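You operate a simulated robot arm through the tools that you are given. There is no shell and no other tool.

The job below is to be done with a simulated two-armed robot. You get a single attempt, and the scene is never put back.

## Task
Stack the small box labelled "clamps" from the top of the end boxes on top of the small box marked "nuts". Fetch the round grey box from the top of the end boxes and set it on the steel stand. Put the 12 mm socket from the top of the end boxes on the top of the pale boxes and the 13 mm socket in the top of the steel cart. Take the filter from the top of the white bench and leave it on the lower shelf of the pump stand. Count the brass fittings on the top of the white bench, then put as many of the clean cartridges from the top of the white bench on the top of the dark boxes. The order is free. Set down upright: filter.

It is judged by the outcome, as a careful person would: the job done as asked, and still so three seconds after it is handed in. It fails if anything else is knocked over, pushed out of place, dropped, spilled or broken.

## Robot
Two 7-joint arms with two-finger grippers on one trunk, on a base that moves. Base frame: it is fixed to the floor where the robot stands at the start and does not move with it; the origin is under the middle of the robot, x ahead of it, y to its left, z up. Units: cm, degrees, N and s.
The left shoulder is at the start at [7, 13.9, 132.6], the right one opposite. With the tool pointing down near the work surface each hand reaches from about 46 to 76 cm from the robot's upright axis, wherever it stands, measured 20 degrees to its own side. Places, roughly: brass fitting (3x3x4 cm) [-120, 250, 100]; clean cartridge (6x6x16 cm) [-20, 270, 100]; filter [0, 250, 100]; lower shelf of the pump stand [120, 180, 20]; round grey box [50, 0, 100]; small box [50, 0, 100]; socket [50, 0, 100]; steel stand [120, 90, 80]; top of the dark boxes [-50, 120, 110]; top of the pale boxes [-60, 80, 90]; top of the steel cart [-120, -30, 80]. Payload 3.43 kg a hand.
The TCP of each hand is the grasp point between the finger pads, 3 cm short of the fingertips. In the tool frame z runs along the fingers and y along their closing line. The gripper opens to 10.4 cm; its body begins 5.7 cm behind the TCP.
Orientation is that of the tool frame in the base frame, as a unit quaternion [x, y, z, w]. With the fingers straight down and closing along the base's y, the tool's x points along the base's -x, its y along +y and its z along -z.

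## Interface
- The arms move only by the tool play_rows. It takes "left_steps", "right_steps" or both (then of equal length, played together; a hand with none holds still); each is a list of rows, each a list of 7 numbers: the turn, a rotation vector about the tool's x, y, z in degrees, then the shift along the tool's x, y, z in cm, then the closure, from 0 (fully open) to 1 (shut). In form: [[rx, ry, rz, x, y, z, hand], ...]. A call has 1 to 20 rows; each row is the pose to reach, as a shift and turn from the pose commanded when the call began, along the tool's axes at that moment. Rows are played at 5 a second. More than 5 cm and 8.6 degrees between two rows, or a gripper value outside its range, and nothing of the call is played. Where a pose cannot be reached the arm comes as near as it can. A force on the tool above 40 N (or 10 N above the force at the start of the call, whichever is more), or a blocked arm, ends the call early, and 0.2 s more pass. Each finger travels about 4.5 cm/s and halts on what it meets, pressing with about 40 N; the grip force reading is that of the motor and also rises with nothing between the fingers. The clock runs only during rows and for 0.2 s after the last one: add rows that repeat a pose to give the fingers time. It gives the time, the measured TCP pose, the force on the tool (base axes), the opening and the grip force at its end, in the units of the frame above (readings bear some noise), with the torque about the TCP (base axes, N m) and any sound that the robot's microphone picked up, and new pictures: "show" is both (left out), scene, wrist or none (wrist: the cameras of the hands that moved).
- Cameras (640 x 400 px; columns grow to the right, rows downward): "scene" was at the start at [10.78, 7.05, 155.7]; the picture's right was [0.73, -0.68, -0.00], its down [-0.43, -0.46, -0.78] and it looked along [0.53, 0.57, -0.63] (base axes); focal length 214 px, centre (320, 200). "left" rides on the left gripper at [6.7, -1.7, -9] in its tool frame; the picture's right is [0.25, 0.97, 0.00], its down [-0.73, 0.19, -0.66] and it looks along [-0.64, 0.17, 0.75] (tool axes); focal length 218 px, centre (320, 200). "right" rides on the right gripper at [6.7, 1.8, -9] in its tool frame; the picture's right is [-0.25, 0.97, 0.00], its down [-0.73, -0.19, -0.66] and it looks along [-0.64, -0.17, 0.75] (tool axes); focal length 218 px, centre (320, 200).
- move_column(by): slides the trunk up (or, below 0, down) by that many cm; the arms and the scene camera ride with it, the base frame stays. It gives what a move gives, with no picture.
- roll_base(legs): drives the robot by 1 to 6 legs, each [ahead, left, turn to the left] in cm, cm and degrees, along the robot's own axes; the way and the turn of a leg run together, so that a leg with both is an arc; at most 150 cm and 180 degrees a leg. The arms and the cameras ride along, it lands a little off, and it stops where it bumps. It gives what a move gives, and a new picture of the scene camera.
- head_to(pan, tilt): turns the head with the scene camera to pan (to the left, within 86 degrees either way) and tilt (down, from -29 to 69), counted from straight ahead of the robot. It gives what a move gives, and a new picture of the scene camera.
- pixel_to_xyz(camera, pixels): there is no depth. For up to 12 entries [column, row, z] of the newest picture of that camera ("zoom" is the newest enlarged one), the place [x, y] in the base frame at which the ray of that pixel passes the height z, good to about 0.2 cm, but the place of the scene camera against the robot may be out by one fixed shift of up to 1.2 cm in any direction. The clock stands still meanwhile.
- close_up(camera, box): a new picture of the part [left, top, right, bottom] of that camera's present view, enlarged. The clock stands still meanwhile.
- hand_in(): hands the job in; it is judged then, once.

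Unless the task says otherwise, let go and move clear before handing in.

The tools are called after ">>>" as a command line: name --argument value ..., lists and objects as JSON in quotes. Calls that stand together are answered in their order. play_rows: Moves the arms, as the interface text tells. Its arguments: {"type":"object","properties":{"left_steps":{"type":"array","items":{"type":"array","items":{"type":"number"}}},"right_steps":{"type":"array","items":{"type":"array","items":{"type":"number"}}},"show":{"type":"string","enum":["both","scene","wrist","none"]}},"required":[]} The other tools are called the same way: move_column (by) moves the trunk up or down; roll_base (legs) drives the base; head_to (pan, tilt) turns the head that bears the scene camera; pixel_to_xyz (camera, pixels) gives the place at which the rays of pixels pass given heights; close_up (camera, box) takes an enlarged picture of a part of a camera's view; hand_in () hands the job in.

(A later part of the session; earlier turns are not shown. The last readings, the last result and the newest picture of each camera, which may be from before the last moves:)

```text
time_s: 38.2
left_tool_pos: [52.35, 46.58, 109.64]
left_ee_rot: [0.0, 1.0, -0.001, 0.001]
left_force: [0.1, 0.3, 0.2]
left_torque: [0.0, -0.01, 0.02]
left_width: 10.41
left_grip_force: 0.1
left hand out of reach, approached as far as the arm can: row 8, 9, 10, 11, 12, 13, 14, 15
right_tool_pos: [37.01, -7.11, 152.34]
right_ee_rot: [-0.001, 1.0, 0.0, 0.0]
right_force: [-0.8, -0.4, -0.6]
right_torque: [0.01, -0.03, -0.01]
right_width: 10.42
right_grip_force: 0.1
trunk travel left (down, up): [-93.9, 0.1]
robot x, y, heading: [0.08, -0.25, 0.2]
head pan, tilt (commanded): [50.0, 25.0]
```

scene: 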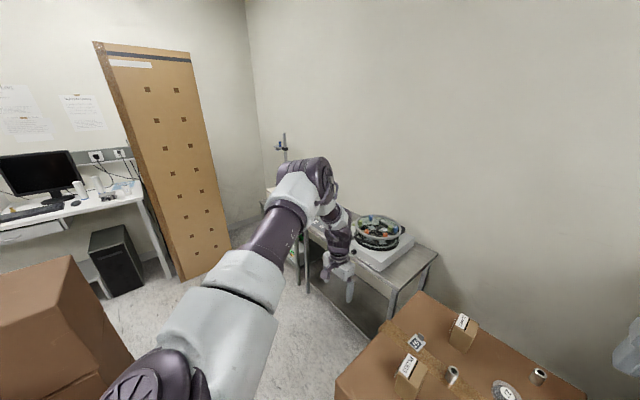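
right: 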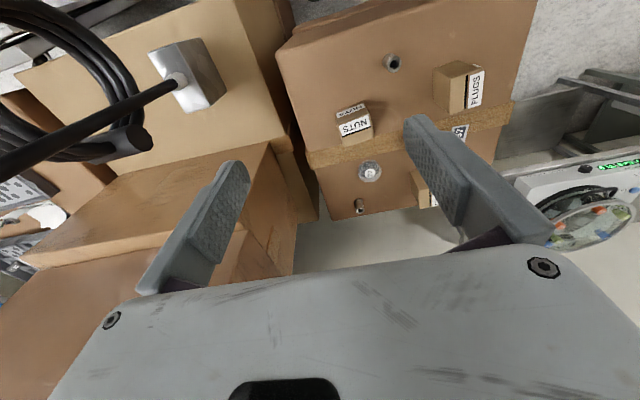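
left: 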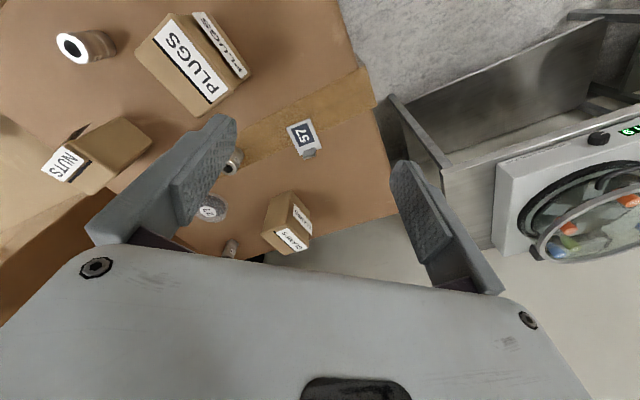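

The limit points lie on a sphere about a fixed elbow, so the upper arm is pinned. I test whether yawing the hand the other way (counter-clockwise) unpins it.

>>> play_rows --left_steps '[[0, 0, 0, 2, 0, -3, 0], [0, 0, 0, 4, -1, -6, 0], [0, 0, 0, 6, -2, -8, 0], [0, 0, -8, 6, -3, -8, 0], [0, 0, -16, 6, -4, -8, 0], [0, 0, -24, 6, -4, -8, 0], [0, 0, -32, 6, -4, -8, 0], [0, 0, -40, 6, -4, -8, 0], [0, 0, -48, 6, -4, -8, 0], [0, 0, -56, 6, -4, -8, 0], [0, 0, -56, 3, -4, -8, 0], [0, 0, -56, 0, -4, -8, 0], [0, 0, -56, -3, -5, -8, 0], [0, 0, -56, -6, -6, -8, 0], [0, 0, -56, -9, -7, -8, 0], [0, 0, -56, -12, -8, -8, 0], [0, 0, -56, -12, -8, -8, 0]]' --show "scene"

```text
time_s: 41.8
left_tool_pos: [59.61, 41.02, 122.32]
left_ee_rot: [-0.47, 0.883, -0.004, 0.001]
left_force: [0.1, -0.7, 0.3]
left_torque: [-0.01, -0.05, 0.01]
left_width: 10.39
left_grip_force: 0.1
left hand out of reach, approached as far as the arm can: row 9, 10, 11, 12, 13, 14, 15, 16, 17
right_tool_pos: [36.91, -6.78, 152.42]
right_ee_rot: [-0.001, 1.0, -0.001, -0.001]
right_force: [0.4, 0.1, 0.5]
right_torque: [0.0, 0.0, -0.02]
right_width: 10.4
right_grip_force: 0.0
trunk travel left (down, up): [-93.9, 0.1]
robot x, y, heading: [0.5, 0.14, 0.1]
head pan, tilt (commanded): [50.0, 25.0]
```

scene: 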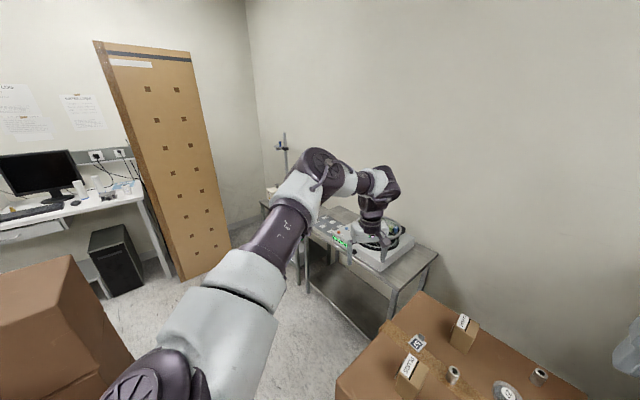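

The elbow is still pinned. I test how low the hand can go right below the elbow (free space at about (38, 45)).

>>> play_rows --left_steps '[[0, 0, 8, 2, 0, 0, 0], [0, 0, 16, 4, 2, 0, 0], [0, 0, 24, 6, 4, 0, 0], [0, 0, 32, 8, 6, 2, 0], [0, 0, 40, 10, 9, 4, 0], [0, 0, 48, 11, 12, 6, 0], [0, 0, 56, 11, 15, 8, 0], [0, 0, 56, 11, 18, 10, 0], [0, 0, 56, 11, 18, 14, 0], [0, 0, 56, 11, 18, 18, 0], [0, 0, 56, 11, 18, 22, 0], [0, 0, 56, 11, 18, 26, 0], [0, 0, 56, 11, 18, 30, 0], [0, 0, 56, 11, 18, 30, 0]]' --show "scene"

```text
time_s: 44.8
left_tool_pos: [38.73, 41.55, 103.14]
left_ee_rot: [0.0, 1.0, -0.002, 0.002]
left_force: [0.5, 0.1, -0.8]
left_torque: [0.01, -0.01, 0.04]
left_width: 10.41
left_grip_force: 0.1
left hand out of reach, approached as far as the arm can: row 11, 12, 13, 14
right_tool_pos: [37.1, -7.1, 152.42]
right_ee_rot: [-0.001, 1.0, 0.001, 0.0]
right_force: [0.0, -0.2, 0.1]
right_torque: [0.0, -0.02, 0.02]
right_width: 10.39
right_grip_force: 0.0
trunk travel left (down, up): [-93.9, 0.1]
robot x, y, heading: [0.09, -0.31, -0.3]
head pan, tilt (commanded): [50.0, 25.0]
```

scene: 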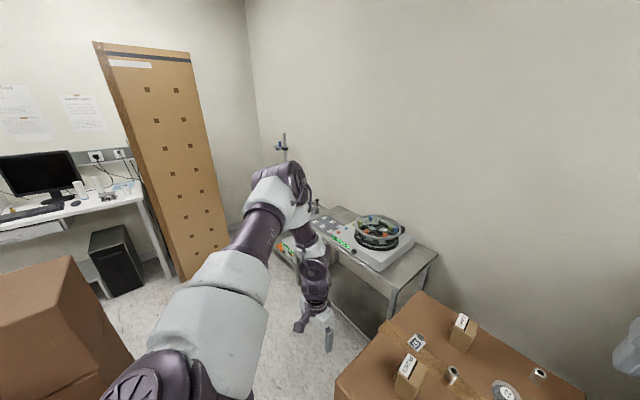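

z stopped at 103 exactly as the sphere model predicts, so the elbow cannot drop. I now try sweeping the hand inward close to the body first (no saturation), then extending straight ahead.

>>> play_rows --left_steps '[[0, 0, 0, 0, -1, -4, 0], [0, 0, 0, 0, -3, -8, 0], [0, 0, 0, 0, -6, -12, 0], [0, 0, 0, 0, -10, -15, 0], [0, 0, 0, 0, -14, -15, 0], [0, 0, 0, 0, -18, -15, 0], [0, 0, 0, 0, -21, -15, 0], [0, 0, 0, 0, -24, -15, 0], [0, 0, 0, 0, -27, -15, 0], [0, 0, 0, 0, -30, -15, 0], [0, 0, 0, 0, -30, -15, 0]]' --show "scene"

```text
time_s: 47.2
left_tool_pos: [43.7, 19.36, 117.65]
left_ee_rot: [0.001, 1.0, -0.003, 0.002]
left_force: [0.0, 0.5, 0.5]
left_torque: [-0.04, -0.02, -0.01]
left_width: 10.39
left_grip_force: 0.1
left hand out of reach, approached as far as the arm can: row 6, 7, 8, 9, 10, 11
right_tool_pos: [36.93, -6.85, 152.51]
right_ee_rot: [-0.001, 1.0, 0.0, 0.001]
right_force: [-0.1, 0.5, -0.3]
right_torque: [-0.02, -0.01, 0.0]
right_width: 10.41
right_grip_force: 0.0
trunk travel left (down, up): [-93.9, 0.1]
robot x, y, heading: [-0.3, 0.4, 0.4]
head pan, tilt (commanded): [50.0, 25.0]
```

scene: 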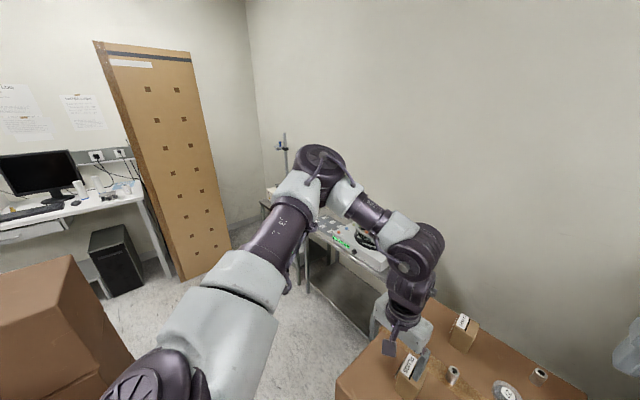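

The left hand's reachable set is a ball about a pinned elbow centred roughly at 48° to the left, radius 56. I test that direction: target about (47, 47, 108).

>>> play_rows --left_steps '[[0, 0, 0, 0, 4, 0, 0], [0, 0, 0, 0, 8, 0, 0], [0, 0, 0, 0, 12, 0, 0], [0, 0, 0, 0, 16, 0, 0], [0, 0, 0, -1, 20, 0, 0], [0, 0, 0, -2, 24, 0, 0], [0, 0, 0, -3, 28, 0, 0], [0, 0, 0, -3, 28, 3, 0], [0, 0, 0, -3, 28, 6, 0], [0, 0, 0, -3, 28, 9.5, 0], [0, 0, 0, -3, 28, 9.5, 0]]' --show "none"

>>> head_to --pan 0 --tilt 69

```text
time_s: 49.6
left_tool_pos: [46.63, 47.15, 107.94]
left_ee_rot: [-0.001, 1.0, -0.001, 0.002]
left_force: [-0.3, 0.1, 0.3]
left_torque: [-0.03, 0.0, 0.01]
left_width: 10.39
left_grip_force: 0.1
right_tool_pos: [37.03, -7.04, 152.43]
right_ee_rot: [-0.001, 1.0, 0.0, 0.0]
right_force: [0.2, 0.3, -0.4]
right_torque: [0.0, 0.0, 0.02]
right_width: 10.39
right_grip_force: 0.1
trunk travel left (down, up): [-93.9, 0.1]
robot x, y, heading: [0.19, 0.07, -0.0]
head pan, tilt (commanded): [50.0, 25.0]
```

```text
time_s: 50.8
left_tool_pos: [46.7, 47.11, 108.01]
left_ee_rot: [-0.001, 1.0, -0.001, 0.001]
left_force: [-0.2, -0.5, 0.3]
left_torque: [0.01, -0.01, 0.01]
left_width: 10.4
left_grip_force: 0.2
right_tool_pos: [36.96, -6.92, 152.44]
right_ee_rot: [-0.001, 1.0, 0.001, 0.0]
right_force: [-0.4, 0.0, -0.3]
right_torque: [0.0, -0.02, 0.01]
right_width: 10.39
right_grip_force: 0.0
trunk travel left (down, up): [-93.9, 0.1]
robot x, y, heading: [-0.19, 0.17, -0.1]
head pan, tilt (commanded): [0.0, 68.8]
```

scene: 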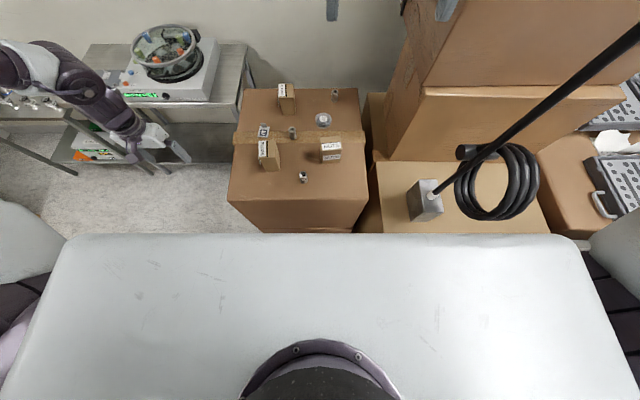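

(46.6, 47.2, 108) was reached without trouble, so the left hand works best about 45° to the left. Next I check the neighbouring right box and rod block heights by triangulation, since I will have to turn and creep forward.

>>> close_up --camera "right" --box '[0, 0, 640, 400]'

>>> pixel_to_xyz --camera "scene" --pixels '[[376, 161, 70], [376, 161, 85], [376, 161, 100], [441, 214, 90], [441, 214, 100], [441, 214, 110], [405, 213, 80], [405, 213, 100]]'

>>> pixel_to_xyz --camera "zoom" --pixels '[[278, 123, 70], [278, 123, 85], [278, 123, 100], [240, 80, 80], [240, 80, 100], [253, 0, 70], [253, 0, 85], [253, 0, 100]]'

```text
1.00 times, centred on (320, 200) of right (not enlarged: the box is as wide or as high as the picture)
```

zoom: 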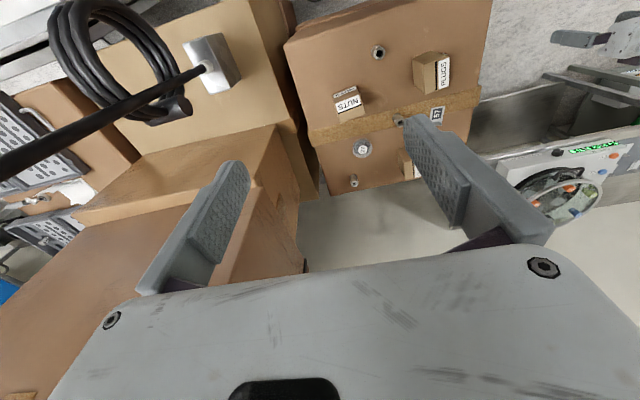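

```text
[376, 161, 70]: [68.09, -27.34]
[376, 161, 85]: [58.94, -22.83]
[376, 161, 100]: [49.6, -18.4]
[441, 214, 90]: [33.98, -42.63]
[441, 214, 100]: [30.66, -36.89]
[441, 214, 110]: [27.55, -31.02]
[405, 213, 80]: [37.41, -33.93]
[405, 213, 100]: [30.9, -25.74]
```

```text
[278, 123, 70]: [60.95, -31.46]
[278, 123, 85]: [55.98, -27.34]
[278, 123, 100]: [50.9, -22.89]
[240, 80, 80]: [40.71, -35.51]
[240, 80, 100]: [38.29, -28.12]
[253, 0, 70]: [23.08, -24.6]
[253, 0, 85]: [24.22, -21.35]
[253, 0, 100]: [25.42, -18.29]
```

>>> close_up --camera "scene" --box '[340, 120, 560, 257]'

>>> close_up --camera "right" --box '[130, 0, 310, 112]'

```text
2.91 times, centred on (450, 188) of scene
```

zoom: 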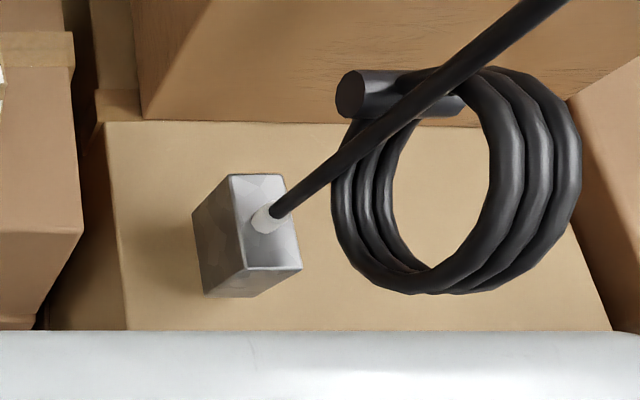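

```text
3.56 times, centred on (220, 56) of right
```

zoom: 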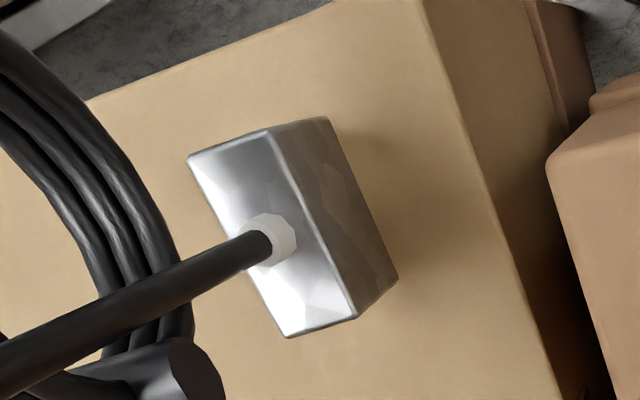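

>>> pixel_to_xyz --camera "zoom" --pixels '[[268, 128, 80], [268, 128, 100], [357, 317, 80], [357, 317, 100], [398, 275, 70], [398, 275, 90], [440, 60, 70], [440, 60, 90], [545, 360, 70], [545, 360, 90]]'

>>> pixel_to_xyz --camera "scene" --pixels '[[424.9, 212.1, 80], [424.9, 212.1, 100], [418.4, 179.4, 80], [418.4, 179.4, 100], [376.1, 161.5, 60], [376.1, 161.5, 90], [383, 231, 60], [383, 231, 90]]'

```text
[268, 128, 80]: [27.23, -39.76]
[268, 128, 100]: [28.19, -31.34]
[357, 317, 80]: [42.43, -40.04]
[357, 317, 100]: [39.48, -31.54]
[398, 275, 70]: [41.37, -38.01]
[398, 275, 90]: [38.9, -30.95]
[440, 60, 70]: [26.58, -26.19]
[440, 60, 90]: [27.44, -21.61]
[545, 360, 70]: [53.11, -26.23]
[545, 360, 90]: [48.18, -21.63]
```

```text
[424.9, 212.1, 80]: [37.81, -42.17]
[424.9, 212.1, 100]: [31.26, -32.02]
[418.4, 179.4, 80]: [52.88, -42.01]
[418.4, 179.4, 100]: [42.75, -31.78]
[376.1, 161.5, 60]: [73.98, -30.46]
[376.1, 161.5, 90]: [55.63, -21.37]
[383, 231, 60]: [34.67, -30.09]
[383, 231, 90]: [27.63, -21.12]
```

>>> pixel_to_xyz --camera "zoom" --pixels '[[90, 100, 92], [330, 5, 92], [418, 2, 92], [530, 5, 60], [590, 80, 60]]'

>>> head_to --pan -35 --tilt 69

```text
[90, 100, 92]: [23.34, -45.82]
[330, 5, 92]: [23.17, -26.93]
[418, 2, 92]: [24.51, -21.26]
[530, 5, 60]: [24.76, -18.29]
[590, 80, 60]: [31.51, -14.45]
```

```text
time_s: 51.8
left_tool_pos: [46.74, 47.11, 108.01]
left_ee_rot: [-0.001, 1.0, -0.001, 0.002]
left_force: [0.0, -0.1, 0.5]
left_torque: [-0.01, 0.0, 0.02]
left_width: 10.39
left_grip_force: 0.2
right_tool_pos: [36.88, -6.98, 152.54]
right_ee_rot: [0.0, 1.0, 0.0, 0.0]
right_force: [-0.8, 0.5, 0.6]
right_torque: [0.02, 0.02, -0.02]
right_width: 10.43
right_grip_force: 0.1
trunk travel left (down, up): [-93.9, 0.1]
robot x, y, heading: [-0.09, -0.25, -0.1]
head pan, tilt (commanded): [-35.0, 68.8]
```

scene: 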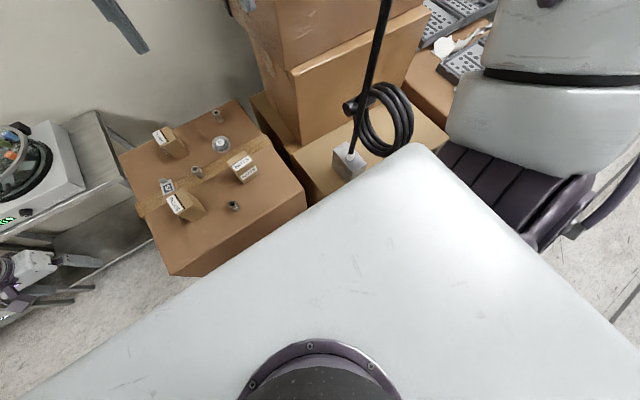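

Model now: the hand's reach is a 24 cm ball centred at robot-relative (37, ±42) and 17 cm below the shoulder, so lowering the trunk a bit and working about 45° to the side is right. The left side of the end boxes has free floor; I check the boxes to the left before driving.

>>> play_rows --left_steps '[[0, 0, 0, 1, -2, -4, 0], [0, 0, 0, 2, -5, -8, 0], [0, 0, 0, 4, -8, -12, 0], [0, 0, 0, 6, -11, -16, 0], [0, 0, 0, 8, -14, -20, 0], [0, 0, 0, 9, -17, -24, 0], [0, 0, 0, 10, -20, -26, 0], [0, 0, 0, 10, -20, -26, 0]]' --show "none"

>>> head_to --pan 86 --tilt 45

```text
refused: row 2 steps farther than a row can; nothing moved
```

```text
time_s: 53.8
left_tool_pos: [46.7, 47.12, 108.04]
left_ee_rot: [-0.001, 1.0, -0.001, 0.002]
left_force: [1.4, -0.1, 0.0]
left_torque: [0.0, 0.02, -0.02]
left_width: 10.4
left_grip_force: 0.0
right_tool_pos: [37.02, -7.06, 152.49]
right_ee_rot: [-0.001, 1.0, 0.0, 0.0]
right_force: [-0.4, 0.5, 0.2]
right_torque: [0.01, 0.0, 0.0]
right_width: 10.4
right_grip_force: 0.0
trunk travel left (down, up): [-93.9, 0.1]
robot x, y, heading: [0.04, -0.32, 0.1]
head pan, tilt (commanded): [85.9, 45.0]
```

scene: 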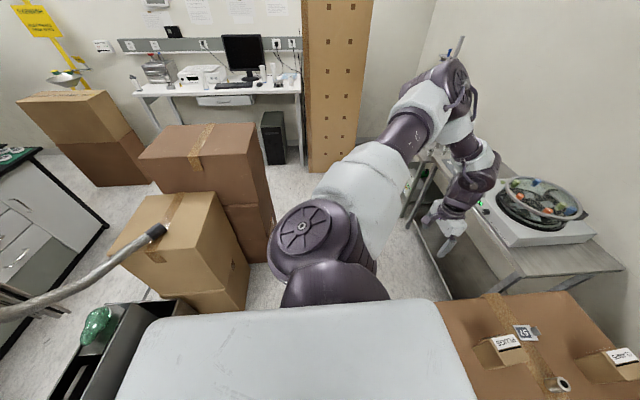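

The picture shows pale boxes at (170,230), dark boxes at (200,160), a bin-like tray at (90,350) and a tube end at (155,235). I measure them.

>>> pixel_to_xyz --camera "scene" --pixels '[[166, 194, 90], [216, 192, 90], [187, 264, 90], [109, 249, 90], [140, 157, 110], [190, 124, 110], [256, 124, 110], [200, 190, 110], [115, 304, 90], [200, 302, 90], [248, 290, 0], [275, 262, 0]]'

>>> close_up --camera "scene" --box '[0, 200, 260, 400]'

```text
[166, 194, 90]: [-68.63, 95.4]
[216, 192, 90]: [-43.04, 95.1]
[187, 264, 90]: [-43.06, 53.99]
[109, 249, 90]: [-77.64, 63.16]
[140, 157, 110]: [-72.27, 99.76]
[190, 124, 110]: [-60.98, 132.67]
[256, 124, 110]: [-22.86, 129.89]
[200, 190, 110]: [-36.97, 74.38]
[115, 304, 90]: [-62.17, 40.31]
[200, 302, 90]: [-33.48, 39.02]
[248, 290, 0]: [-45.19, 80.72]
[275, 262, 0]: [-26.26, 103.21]
```

```text
2.00 times, centred on (130, 300) of scene
```

zoom: 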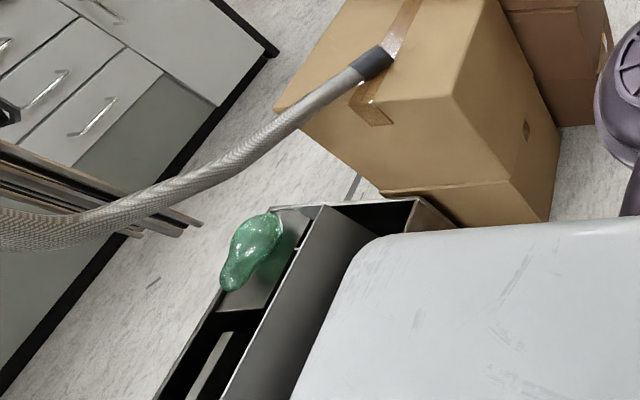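

The free lane along x≈0 from y=0 to 64 is clear (pale boxes start at x≈−43, bin about −40). I raise and retract the left hand first.

>>> play_rows --left_steps '[[0, 0, 0, 1, -2, -4, 0], [0, 0, 0, 2, -4, -8, 0], [0, 0, 0, 3, -6, -12, 0], [0, 0, 0, 4, -8, -16, 0], [0, 0, 0, 5, -11, -19, 0], [0, 0, 0, 6, -14, -22, 0], [0, 0, 0, 7, -17, -25, 0], [0, 0, 0, 8, -20, -27, 0], [0, 0, 0, 8, -20, -27, 0]]' --show "none"

>>> roll_base --legs '[[0, 32, 0], [0, 32, 0]]'

```text
time_s: 55.8
left_tool_pos: [38.63, 27.26, 134.81]
left_ee_rot: [0.0, 1.0, -0.002, 0.002]
left_force: [0.3, 0.3, -1.0]
left_torque: [-0.01, 0.01, -0.04]
left_width: 10.4
left_grip_force: 0.0
right_tool_pos: [37.06, -7.06, 152.59]
right_ee_rot: [-0.001, 1.0, 0.0, -0.001]
right_force: [0.1, 0.5, 0.2]
right_torque: [0.01, 0.04, -0.01]
right_width: 10.43
right_grip_force: 0.1
trunk travel left (down, up): [-93.9, 0.1]
robot x, y, heading: [0.36, 0.05, 0.1]
head pan, tilt (commanded): [85.9, 45.0]
```

```text
time_s: 59.7
left_tool_pos: [38.48, 91.16, 134.86]
left_ee_rot: [-0.002, 1.0, -0.001, 0.002]
left_force: [1.1, -0.4, 1.3]
left_torque: [0.03, -0.02, -0.01]
left_width: 10.36
left_grip_force: 0.1
right_tool_pos: [36.87, 56.79, 152.57]
right_ee_rot: [-0.002, 1.0, 0.002, 0.0]
right_force: [0.4, -0.3, 0.1]
right_torque: [0.01, 0.01, 0.01]
right_width: 10.38
right_grip_force: 0.1
trunk travel left (down, up): [-93.9, 0.1]
robot x, y, heading: [-0.2, 63.97, 0.1]
head pan, tilt (commanded): [85.9, 45.0]
```

scene: 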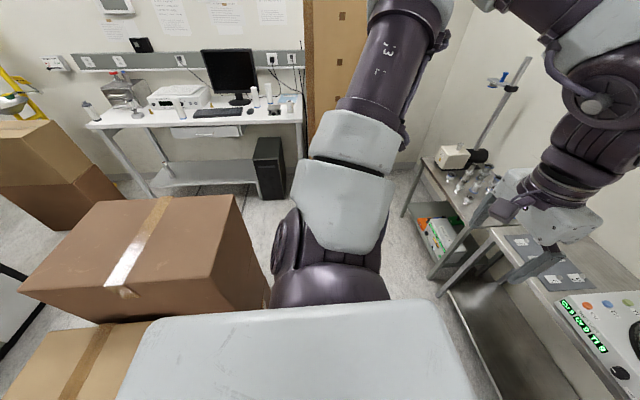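

I'm at (−0.2, 64). I drive ahead 22 cm to give the right elbow room from the hanging tube, then turn right by 60° first and look.

>>> roll_base --legs '[[22, 0, 0], [0, 0, -60]]'

>>> head_to --pan -60 --tilt 25

```text
time_s: 64.1
left_tool_pos: [65.28, 44.56, 134.88]
left_ee_rot: [0.497, 0.867, -0.003, 0.0]
left_force: [0.2, -1.0, 0.1]
left_torque: [-0.03, -0.03, 0.0]
left_width: 10.37
left_grip_force: 0.1
right_tool_pos: [34.73, 28.69, 152.4]
right_ee_rot: [0.497, 0.868, 0.0, -0.001]
right_force: [0.7, 0.7, -0.4]
right_torque: [-0.01, 0.0, 0.01]
right_width: 10.42
right_grip_force: 0.1
trunk travel left (down, up): [-93.9, 0.1]
robot x, y, heading: [21.85, 63.83, -59.7]
head pan, tilt (commanded): [85.9, 45.0]
```

scene: 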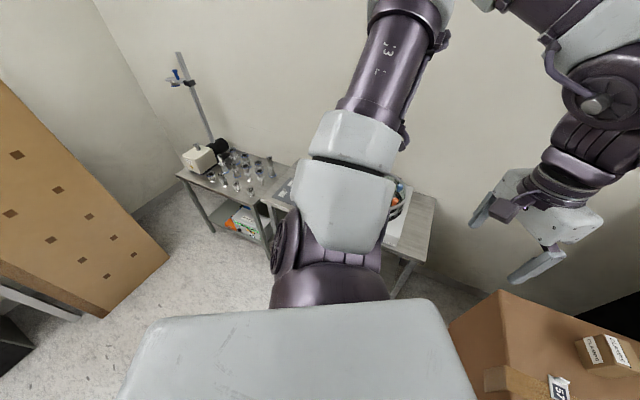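

```text
time_s: 66.4
left_tool_pos: [65.19, 44.49, 134.92]
left_ee_rot: [0.498, 0.867, -0.002, 0.001]
left_force: [0.2, 0.6, 0.3]
left_torque: [0.0, -0.01, -0.01]
left_width: 10.38
left_grip_force: 0.0
right_tool_pos: [34.74, 28.69, 152.49]
right_ee_rot: [0.497, 0.868, 0.0, 0.0]
right_force: [-0.3, 0.0, 0.5]
right_torque: [0.01, -0.01, 0.01]
right_width: 10.4
right_grip_force: 0.0
trunk travel left (down, up): [-93.9, 0.1]
robot x, y, heading: [22.43, 64.1, -60.1]
head pan, tilt (commanded): [-60.0, 25.0]
```

scene: 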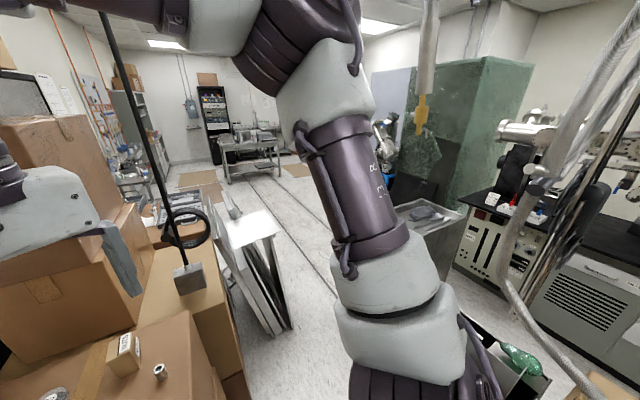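

The hanging tube is at far right of the picture (540,230), about bearing −166°. I shift to (44, 64) before turning the rest so the right elbow stays away from it.

>>> roll_base --legs '[[11, 19, 0], [0, 0, -60]]'

>>> head_to --pan 30 --tilt 50

```text
time_s: 70.7
left_tool_pos: [49.19, 17.4, 134.8]
left_ee_rot: [0.863, 0.506, -0.002, -0.001]
left_force: [0.3, 0.7, 0.2]
left_torque: [0.01, -0.01, 0.0]
left_width: 10.4
left_grip_force: 0.0
right_tool_pos: [20.01, 35.47, 152.45]
right_ee_rot: [0.863, 0.505, 0.0, 0.0]
right_force: [-0.5, 0.0, -0.3]
right_torque: [-0.04, 0.01, 0.01]
right_width: 10.43
right_grip_force: 0.0
trunk travel left (down, up): [-93.9, 0.1]
robot x, y, heading: [43.85, 64.27, -119.4]
head pan, tilt (commanded): [-60.0, 25.0]
```

scene: 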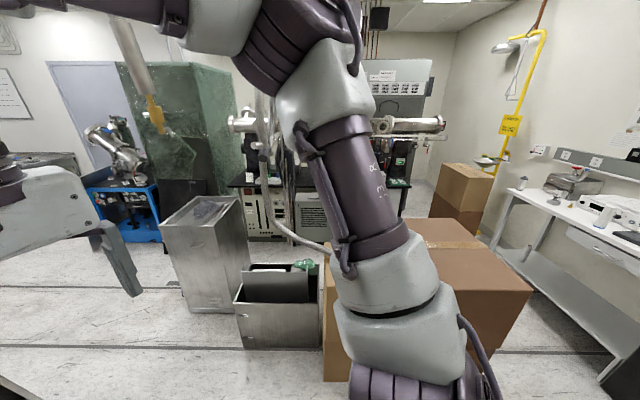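

```text
time_s: 72.3
left_tool_pos: [49.13, 17.31, 134.8]
left_ee_rot: [0.863, 0.505, -0.002, 0.0]
left_force: [-0.2, 0.2, 0.7]
left_torque: [0.01, -0.01, -0.02]
left_width: 10.39
left_grip_force: 0.1
right_tool_pos: [19.98, 35.46, 152.47]
right_ee_rot: [0.863, 0.505, 0.0, -0.001]
right_force: [-0.3, -1.0, -0.8]
right_torque: [-0.02, 0.01, 0.01]
right_width: 10.4
right_grip_force: 0.0
trunk travel left (down, up): [-93.9, 0.1]
robot x, y, heading: [43.67, 64.42, -119.3]
head pan, tilt (commanded): [30.0, 50.0]
```

scene: 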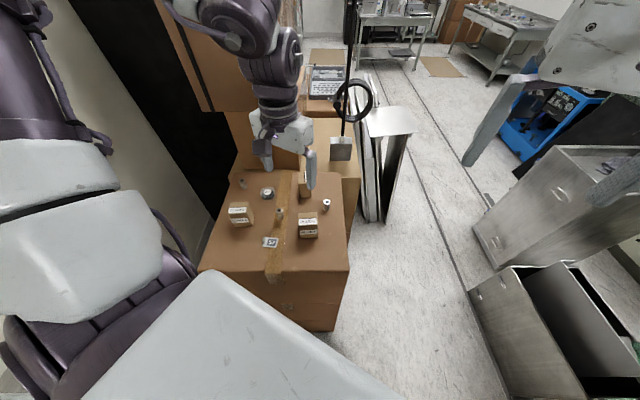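

At (43.8, 64.3) heading −119.4 the left hand is over PLUGS at z 134.8. I lower the trunk 14 cm (hand still above everything) to put the end boxes' top in the reach ball.

>>> move_column --by -14

>>> play_rows --left_steps '[[0, 0, 8, 0.9, 3, 0, 0], [0, 0, 16, 1.7, 6, 0, 0], [0, 0, 24, 2.6, 9, 0, 0], [0, 0, 32, 3.4, 12, 0, 0], [0, 0, 40, 4.3, 15, 0, 0], [0, 0, 48, 5.1, 18, 0, 0], [0, 0, 54.6, 6, 21.2, 0, 0], [0, 0, 54.6, 6, 21.2, 0, 0]]'

```text
time_s: 74.0
left_tool_pos: [49.1, 17.35, 120.78]
left_ee_rot: [0.863, 0.505, -0.003, -0.001]
left_force: [-0.7, 0.3, 0.2]
left_torque: [0.03, 0.04, 0.01]
left_width: 10.38
left_grip_force: 0.1
right_tool_pos: [19.98, 35.52, 138.49]
right_ee_rot: [0.863, 0.505, 0.0, 0.0]
right_force: [0.0, -0.5, -0.3]
right_torque: [0.0, -0.02, 0.0]
right_width: 10.4
right_grip_force: 0.1
trunk travel left (down, up): [-79.9, 14.1]
robot x, y, heading: [44.45, 64.63, -119.2]
head pan, tilt (commanded): [30.0, 50.0]
```

```text
time_s: 75.8
left_tool_pos: [70.42, 12.23, 120.79]
left_ee_rot: [0.999, 0.053, -0.003, 0.0]
left_force: [0.0, -1.0, 0.2]
left_torque: [-0.02, -0.02, 0.0]
left_width: 10.4
left_grip_force: 0.1
right_tool_pos: [20.03, 35.52, 138.51]
right_ee_rot: [0.863, 0.505, 0.0, 0.0]
right_force: [-0.2, -0.5, -0.4]
right_torque: [0.05, 0.0, 0.02]
right_width: 10.38
right_grip_force: 0.1
trunk travel left (down, up): [-79.9, 14.1]
robot x, y, heading: [44.27, 64.22, -119.2]
head pan, tilt (commanded): [30.0, 50.0]
```

scene: 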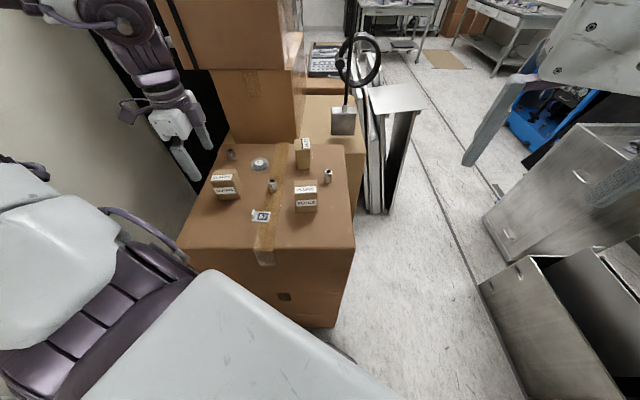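
left: 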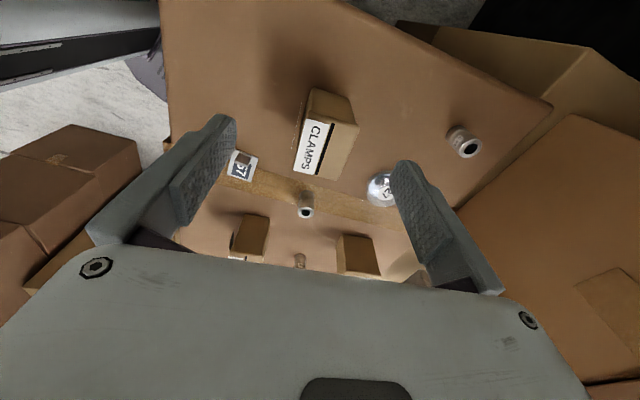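

The hand is at (70.4, 12.2, 120.8) with CLAMPS visible at (325,135) in the left wrist view. I zoom to get its corners.

>>> close_up --camera "left" --box '[240, 70, 400, 190]'

```text
3.33 times, centred on (320, 130) of left
```

zoom: 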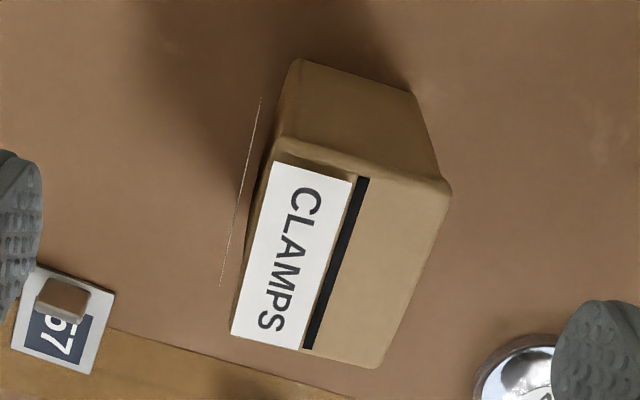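

>>> pixel_to_xyz --camera "zoom" --pixels '[[268, 140, 110], [452, 188, 110], [380, 368, 110], [230, 335, 110], [300, 58, 103], [410, 92, 103], [300, 58, 102], [410, 92, 102], [268, 140, 111], [452, 188, 111]]'

```text
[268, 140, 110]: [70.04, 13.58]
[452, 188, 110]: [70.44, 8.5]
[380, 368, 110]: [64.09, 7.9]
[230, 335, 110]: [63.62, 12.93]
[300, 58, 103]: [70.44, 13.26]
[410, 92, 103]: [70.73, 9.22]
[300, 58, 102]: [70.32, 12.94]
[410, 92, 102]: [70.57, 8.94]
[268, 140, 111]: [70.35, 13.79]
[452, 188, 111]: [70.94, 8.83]
```

The wrist view puts CLAMPS around (67.5, 11). I centre over it, descend 2 cm and look again to fix its height.

>>> play_rows --left_steps '[[0, 0, 0, -1.3, 0.3, 1, 0], [0, 0, 0, -2.7, 0.6, 2, 0], [0, 0, 0, -2.7, 0.6, 2, 0]]' --show "none"

>>> close_up --camera "left" --box '[240, 40, 400, 140]'

```text
time_s: 76.6
left_tool_pos: [68.0, 11.47, 118.73]
left_ee_rot: [0.999, 0.053, -0.002, 0.001]
left_force: [0.0, 0.1, 0.2]
left_torque: [0.03, -0.02, 0.01]
left_width: 10.4
left_grip_force: 0.0
right_tool_pos: [19.91, 35.55, 138.42]
right_ee_rot: [0.863, 0.505, 0.0, 0.0]
right_force: [0.3, -1.3, -0.5]
right_torque: [-0.02, -0.03, -0.03]
right_width: 10.42
right_grip_force: 0.1
trunk travel left (down, up): [-79.9, 14.1]
robot x, y, heading: [44.54, 64.27, -119.1]
head pan, tilt (commanded): [30.0, 50.0]
```

```text
4.00 times, centred on (320, 90) of left
```

zoom: 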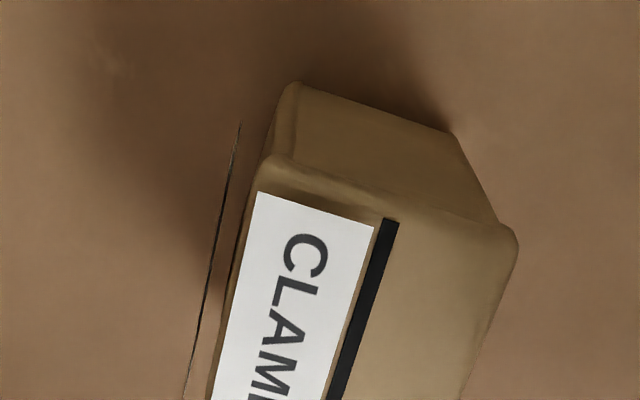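

Triangulating the label corners gives a top near 112–113 and centre (68.2, 11.2); the hand is at (68.0, 11.5). I descend to z≈108.5 and close on the box.

>>> play_rows --left_steps '[[0, 0, 0, 0.2, 0.2, 2, 0], [0, 0, 0, 0.2, 0.2, 4, 0], [0, 0, 0, 0.2, 0.2, 6, 0], [0, 0, 0, 0.2, 0.2, 8, 0], [0, 0, 0, 0.2, 0.2, 9, 0], [0, 0, 0, 0.2, 0.2, 10, 0], [0, 0, 0, 0.2, 0.2, 10, 0]]'

```text
time_s: 78.2
left_tool_pos: [68.06, 11.08, 108.75]
left_ee_rot: [0.999, 0.053, -0.003, 0.0]
left_force: [0.3, 0.7, 0.9]
left_torque: [0.0, 0.03, 0.02]
left_width: 10.39
left_grip_force: 0.0
right_tool_pos: [19.98, 35.41, 138.61]
right_ee_rot: [0.863, 0.505, 0.0, 0.0]
right_force: [-0.4, -0.6, -0.4]
right_torque: [-0.02, -0.01, -0.03]
right_width: 10.37
right_grip_force: 0.0
trunk travel left (down, up): [-79.9, 14.1]
robot x, y, heading: [44.39, 64.21, -119.3]
head pan, tilt (commanded): [30.0, 50.0]
```

scene: 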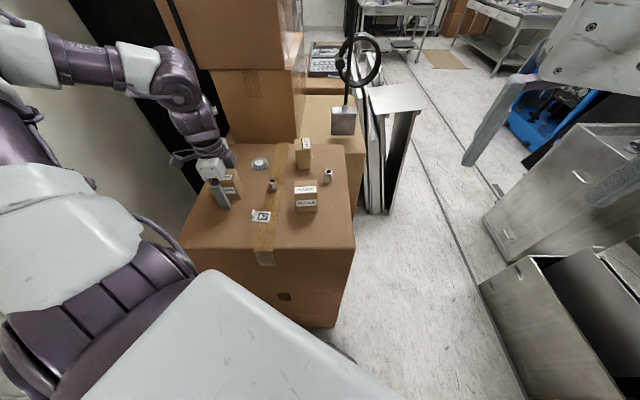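
left: 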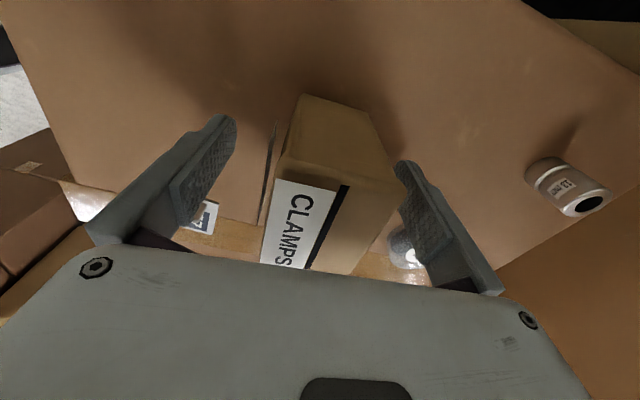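

CLAMPS is between the fingers (the socket at (565,185) reads "13"). I close the grip.

>>> play_rows --left_steps '[[0, 0, 0, 0, 0, 0, 0.3], [0, 0, 0, 0, 0, 0, 0.5], [0, 0, 0, 0, 0, 0, 0.7], [0, 0, 0, 0, 0, 0, 1], [0, 0, 0, 0, 0, 0, 1], [0, 0, 0, 0, 0, 0, 1], [0, 0, 0, 0, 0, 0, 1]]' --show "wrist"

>>> close_up --camera "left" --box '[500, 140, 640, 230]'

```text
time_s: 79.8
left_tool_pos: [68.03, 11.18, 108.68]
left_ee_rot: [0.999, 0.054, -0.002, 0.0]
left_force: [0.2, -0.1, 0.2]
left_torque: [0.05, 0.03, 0.0]
left_width: 4.96
left_grip_force: 40.2
right_tool_pos: [19.97, 35.46, 138.39]
right_ee_rot: [0.863, 0.506, 0.0, 0.0]
right_force: [0.5, -0.4, -0.6]
right_torque: [-0.02, 0.0, 0.02]
right_width: 10.39
right_grip_force: 0.0
trunk travel left (down, up): [-79.9, 14.1]
robot x, y, heading: [44.37, 64.23, -119.0]
head pan, tilt (commanded): [30.0, 50.0]
```

left: 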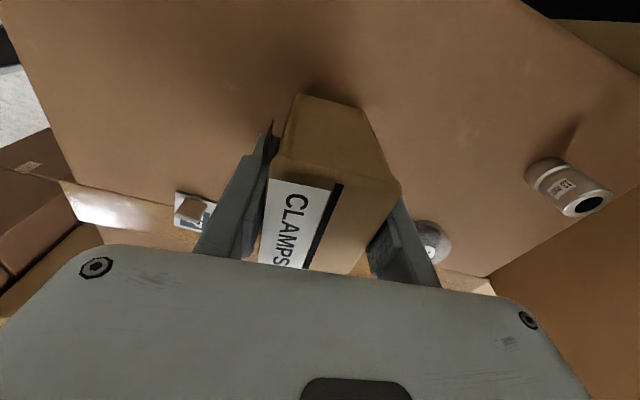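

```text
4.44 times, centred on (570, 185) of left
```

zoom: 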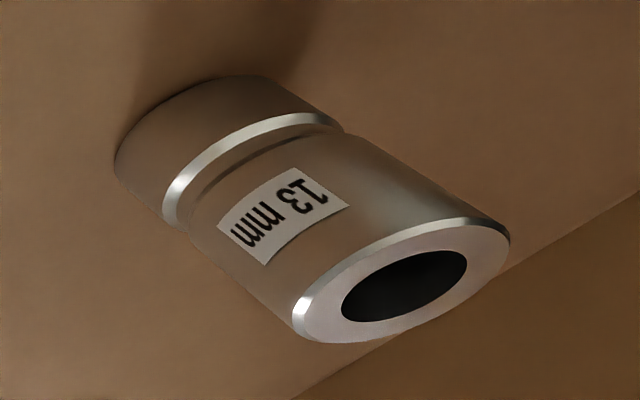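

13 mm is confirmed at the rear-right socket. CLAMPS is gripped (width 4.96, 40 N). I lift 12 cm and move part-way toward NUTS.

>>> play_rows --left_steps '[[0, 0, 0, 0, 0, -2, 1], [0, 0, 0, 0, 0, -5, 1], [0, 0, 0, 0, 0, -8.5, 1], [0, 0, 0, 0, 0, -12, 1], [0, 0, 0, -3, 2, -13, 1], [0, 0, 0, -6, 4, -13, 1], [0, 0, 0, -9, 6, -13, 1], [0, 0, 0, -12, 8, -13, 1], [0, 0, 0, -12, 8, -13, 1]]'

```text
time_s: 81.8
left_tool_pos: [57.06, 1.83, 121.78]
left_ee_rot: [0.999, 0.053, -0.002, 0.0]
left_force: [0.0, 0.4, -2.4]
left_torque: [0.01, 0.01, -0.02]
left_width: 4.93
left_grip_force: 39.9
right_tool_pos: [19.96, 35.42, 138.4]
right_ee_rot: [0.863, 0.506, 0.0, 0.0]
right_force: [-0.3, -0.2, 0.0]
right_torque: [0.03, 0.0, 0.01]
right_width: 10.41
right_grip_force: 0.1
trunk travel left (down, up): [-79.9, 14.1]
robot x, y, heading: [43.83, 64.52, -119.3]
head pan, tilt (commanded): [30.0, 50.0]
```

scene: 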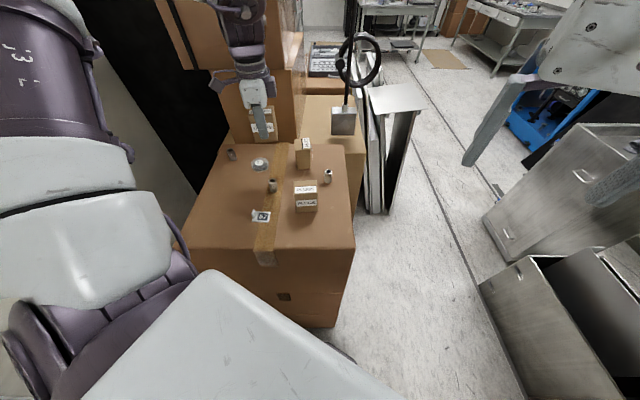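
left: 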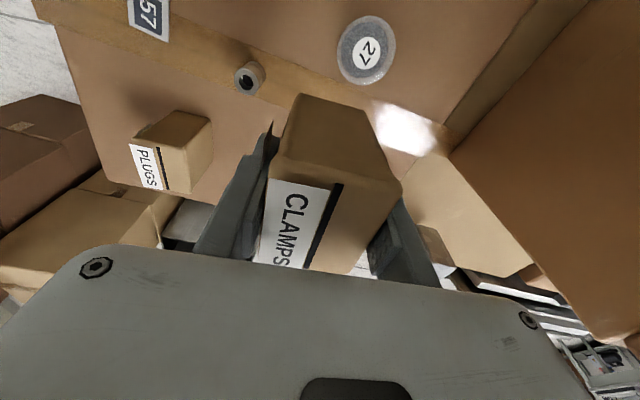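

NUTS is hidden behind the held box in the wrist view, so I calibrate the scene camera against items both cameras see (12 mm socket, round box, PLUGS) and read NUTS from the scene.

>>> close_up --camera "left" --box '[100, 0, 420, 200]'

>>> close_up --camera "scene" --box '[220, 125, 348, 205]'

```text
2.00 times, centred on (260, 100) of left
```

zoom: 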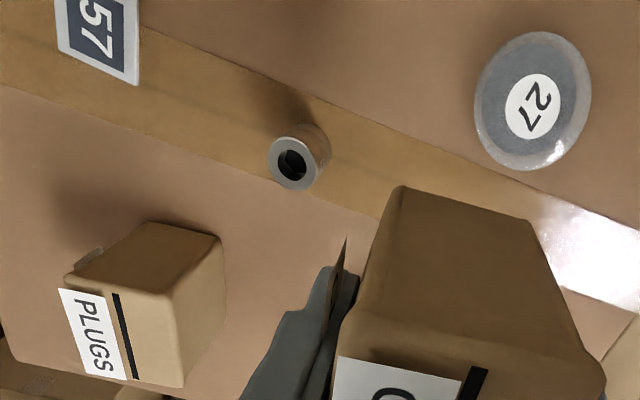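

```text
5.00 times, centred on (284, 165) of scene
```

zoom: 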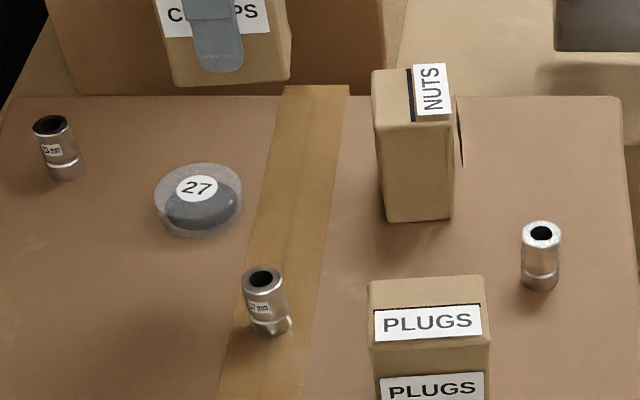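

>>> pixel_to_xyz --camera "zoom" --pixels '[[262, 280, 107.6], [541, 234, 107.6], [50, 126, 107.6], [388, 221, 103.5], [452, 217, 103.5], [374, 110, 111], [455, 122, 111], [374, 72, 111], [448, 66, 111]]'

>>> close_up --camera "scene" --box '[284, 130, 332, 175]'

```text
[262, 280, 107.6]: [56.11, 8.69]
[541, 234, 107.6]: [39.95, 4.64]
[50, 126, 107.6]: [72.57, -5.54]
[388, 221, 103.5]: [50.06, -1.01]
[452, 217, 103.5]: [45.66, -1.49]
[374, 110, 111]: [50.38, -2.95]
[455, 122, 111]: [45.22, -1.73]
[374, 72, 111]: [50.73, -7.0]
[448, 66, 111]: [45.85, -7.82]
```

```text
8.89 times, centred on (308, 152) of scene
```

zoom: 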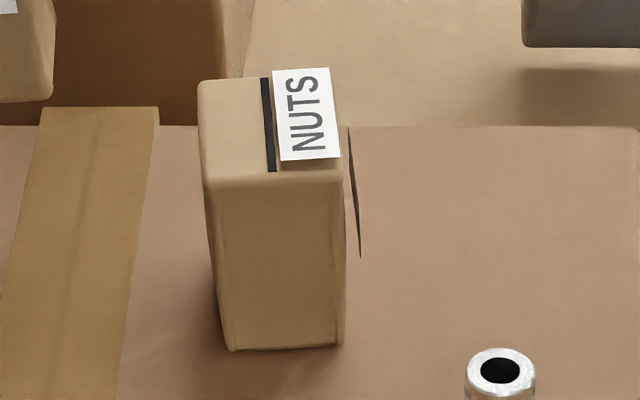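

>>> pixel_to_xyz --camera "zoom" --pixels '[[230, 350, 103], [345, 345, 103], [230, 350, 104], [345, 345, 104], [205, 185, 110], [343, 178, 110], [205, 185, 111.5], [343, 178, 111.5], [197, 85, 110], [332, 68, 110], [197, 85, 111.5], [332, 68, 111.5]]'

```text
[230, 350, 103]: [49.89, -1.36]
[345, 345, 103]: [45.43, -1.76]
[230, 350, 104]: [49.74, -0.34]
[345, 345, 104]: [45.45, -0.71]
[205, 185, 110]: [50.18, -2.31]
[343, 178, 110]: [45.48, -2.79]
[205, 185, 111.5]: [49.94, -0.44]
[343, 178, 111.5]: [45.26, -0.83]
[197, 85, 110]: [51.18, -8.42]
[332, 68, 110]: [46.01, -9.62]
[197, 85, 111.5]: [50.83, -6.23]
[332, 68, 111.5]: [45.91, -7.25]
```

The scene camera now agrees with the wrist within 0.3 cm; NUTS centre ≈ (48.0, −4.1), top ≈ 111. I move over it and lower to just above.

>>> play_rows --left_steps '[[0, 0, 0, -3, 1.7, 0, 1], [0, 0, 0, -6, 3.4, 0, 1], [0, 0, 0, -9.1, 5, 0, 1], [0, 0, 0, -9.1, 5, 0, 1], [0, 0, 0, -9.1, 5, 2, 1], [0, 0, 0, -9.1, 5, 4, 1], [0, 0, 0, -9.1, 5, 4, 1]]'

>>> close_up --camera "scene" --box '[260, 105, 350, 180]'

```text
time_s: 83.4
left_tool_pos: [48.63, -3.99, 118.01]
left_ee_rot: [0.999, 0.053, -0.002, 0.001]
left_force: [-0.4, 0.4, -2.4]
left_torque: [0.02, 0.02, 0.01]
left_width: 4.94
left_grip_force: 40.2
left hand out of reach, approached as far as the arm can: row 3, 4
right_tool_pos: [20.13, 35.53, 138.42]
right_ee_rot: [0.863, 0.506, -0.001, 0.0]
right_force: [-0.2, -1.0, -0.2]
right_torque: [0.01, 0.0, 0.0]
right_width: 10.4
right_grip_force: 0.0
trunk travel left (down, up): [-79.9, 14.1]
robot x, y, heading: [44.22, 64.43, -119.2]
head pan, tilt (commanded): [30.0, 50.0]
```

scene: 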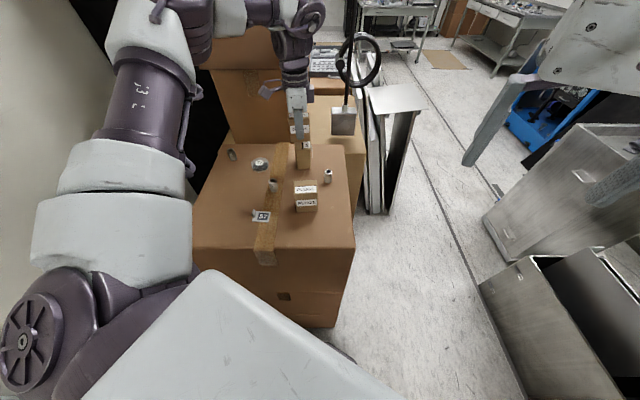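
left: 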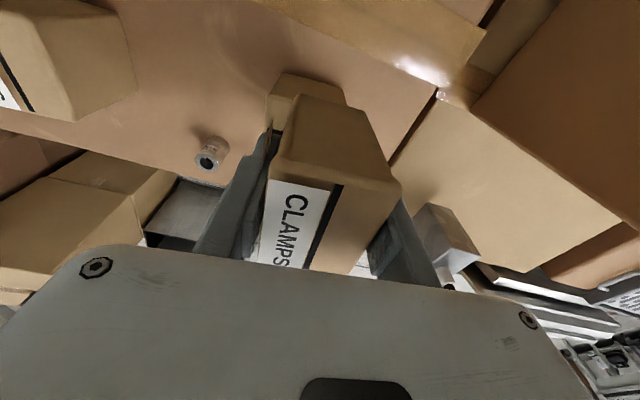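

```text
5.33 times, centred on (305, 142) of scene
```

zoom: 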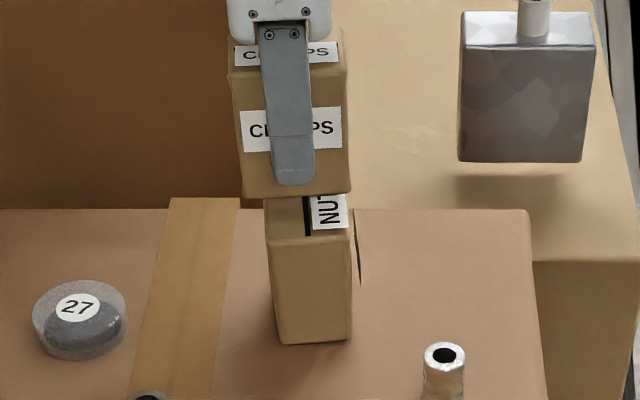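

>>> pixel_to_xyz --camera "zoom" --pixels '[[243, 196, 112.5], [350, 193, 112.5], [267, 240, 111], [350, 230, 111], [281, 345, 103.2], [351, 340, 103.2]]'

```text
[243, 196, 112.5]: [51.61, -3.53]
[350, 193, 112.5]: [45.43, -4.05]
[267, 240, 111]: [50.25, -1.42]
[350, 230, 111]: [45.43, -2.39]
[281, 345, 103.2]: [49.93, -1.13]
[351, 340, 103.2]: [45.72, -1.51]
```

The held box is about 0.6 cm too far in +x relative to NUTS (bottom edge px 243–350 vs NUTS 267–350). I correct by (−0.6, +0.5) and lower 0.8 cm.

>>> play_rows --left_steps '[[0, 0, 0, -0.54, -0.56, 0, 1], [0, 0, 0, -0.54, -0.56, 0.4, 1], [0, 0, 0, -0.54, -0.56, 0.8, 1], [0, 0, 0, -0.54, -0.56, 0.8, 1]]' --show "none"

>>> close_up --camera "scene" --box '[270, 115, 340, 175]'

```text
time_s: 84.4
left_tool_pos: [47.84, -3.65, 117.05]
left_ee_rot: [0.999, 0.054, -0.002, 0.001]
left_force: [-0.2, -0.9, -2.5]
left_torque: [0.0, -0.01, 0.03]
left_width: 4.94
left_grip_force: 40.2
right_tool_pos: [20.06, 35.41, 138.49]
right_ee_rot: [0.863, 0.505, -0.001, -0.001]
right_force: [0.1, 0.0, 0.2]
right_torque: [0.01, 0.04, -0.02]
right_width: 10.39
right_grip_force: 0.1
trunk travel left (down, up): [-79.9, 14.1]
robot x, y, heading: [43.81, 64.34, -119.2]
head pan, tilt (commanded): [30.0, 50.0]
```

```text
6.67 times, centred on (305, 145) of scene
```

zoom: 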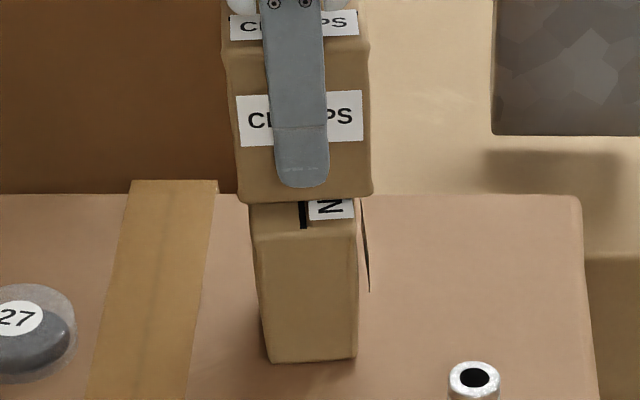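

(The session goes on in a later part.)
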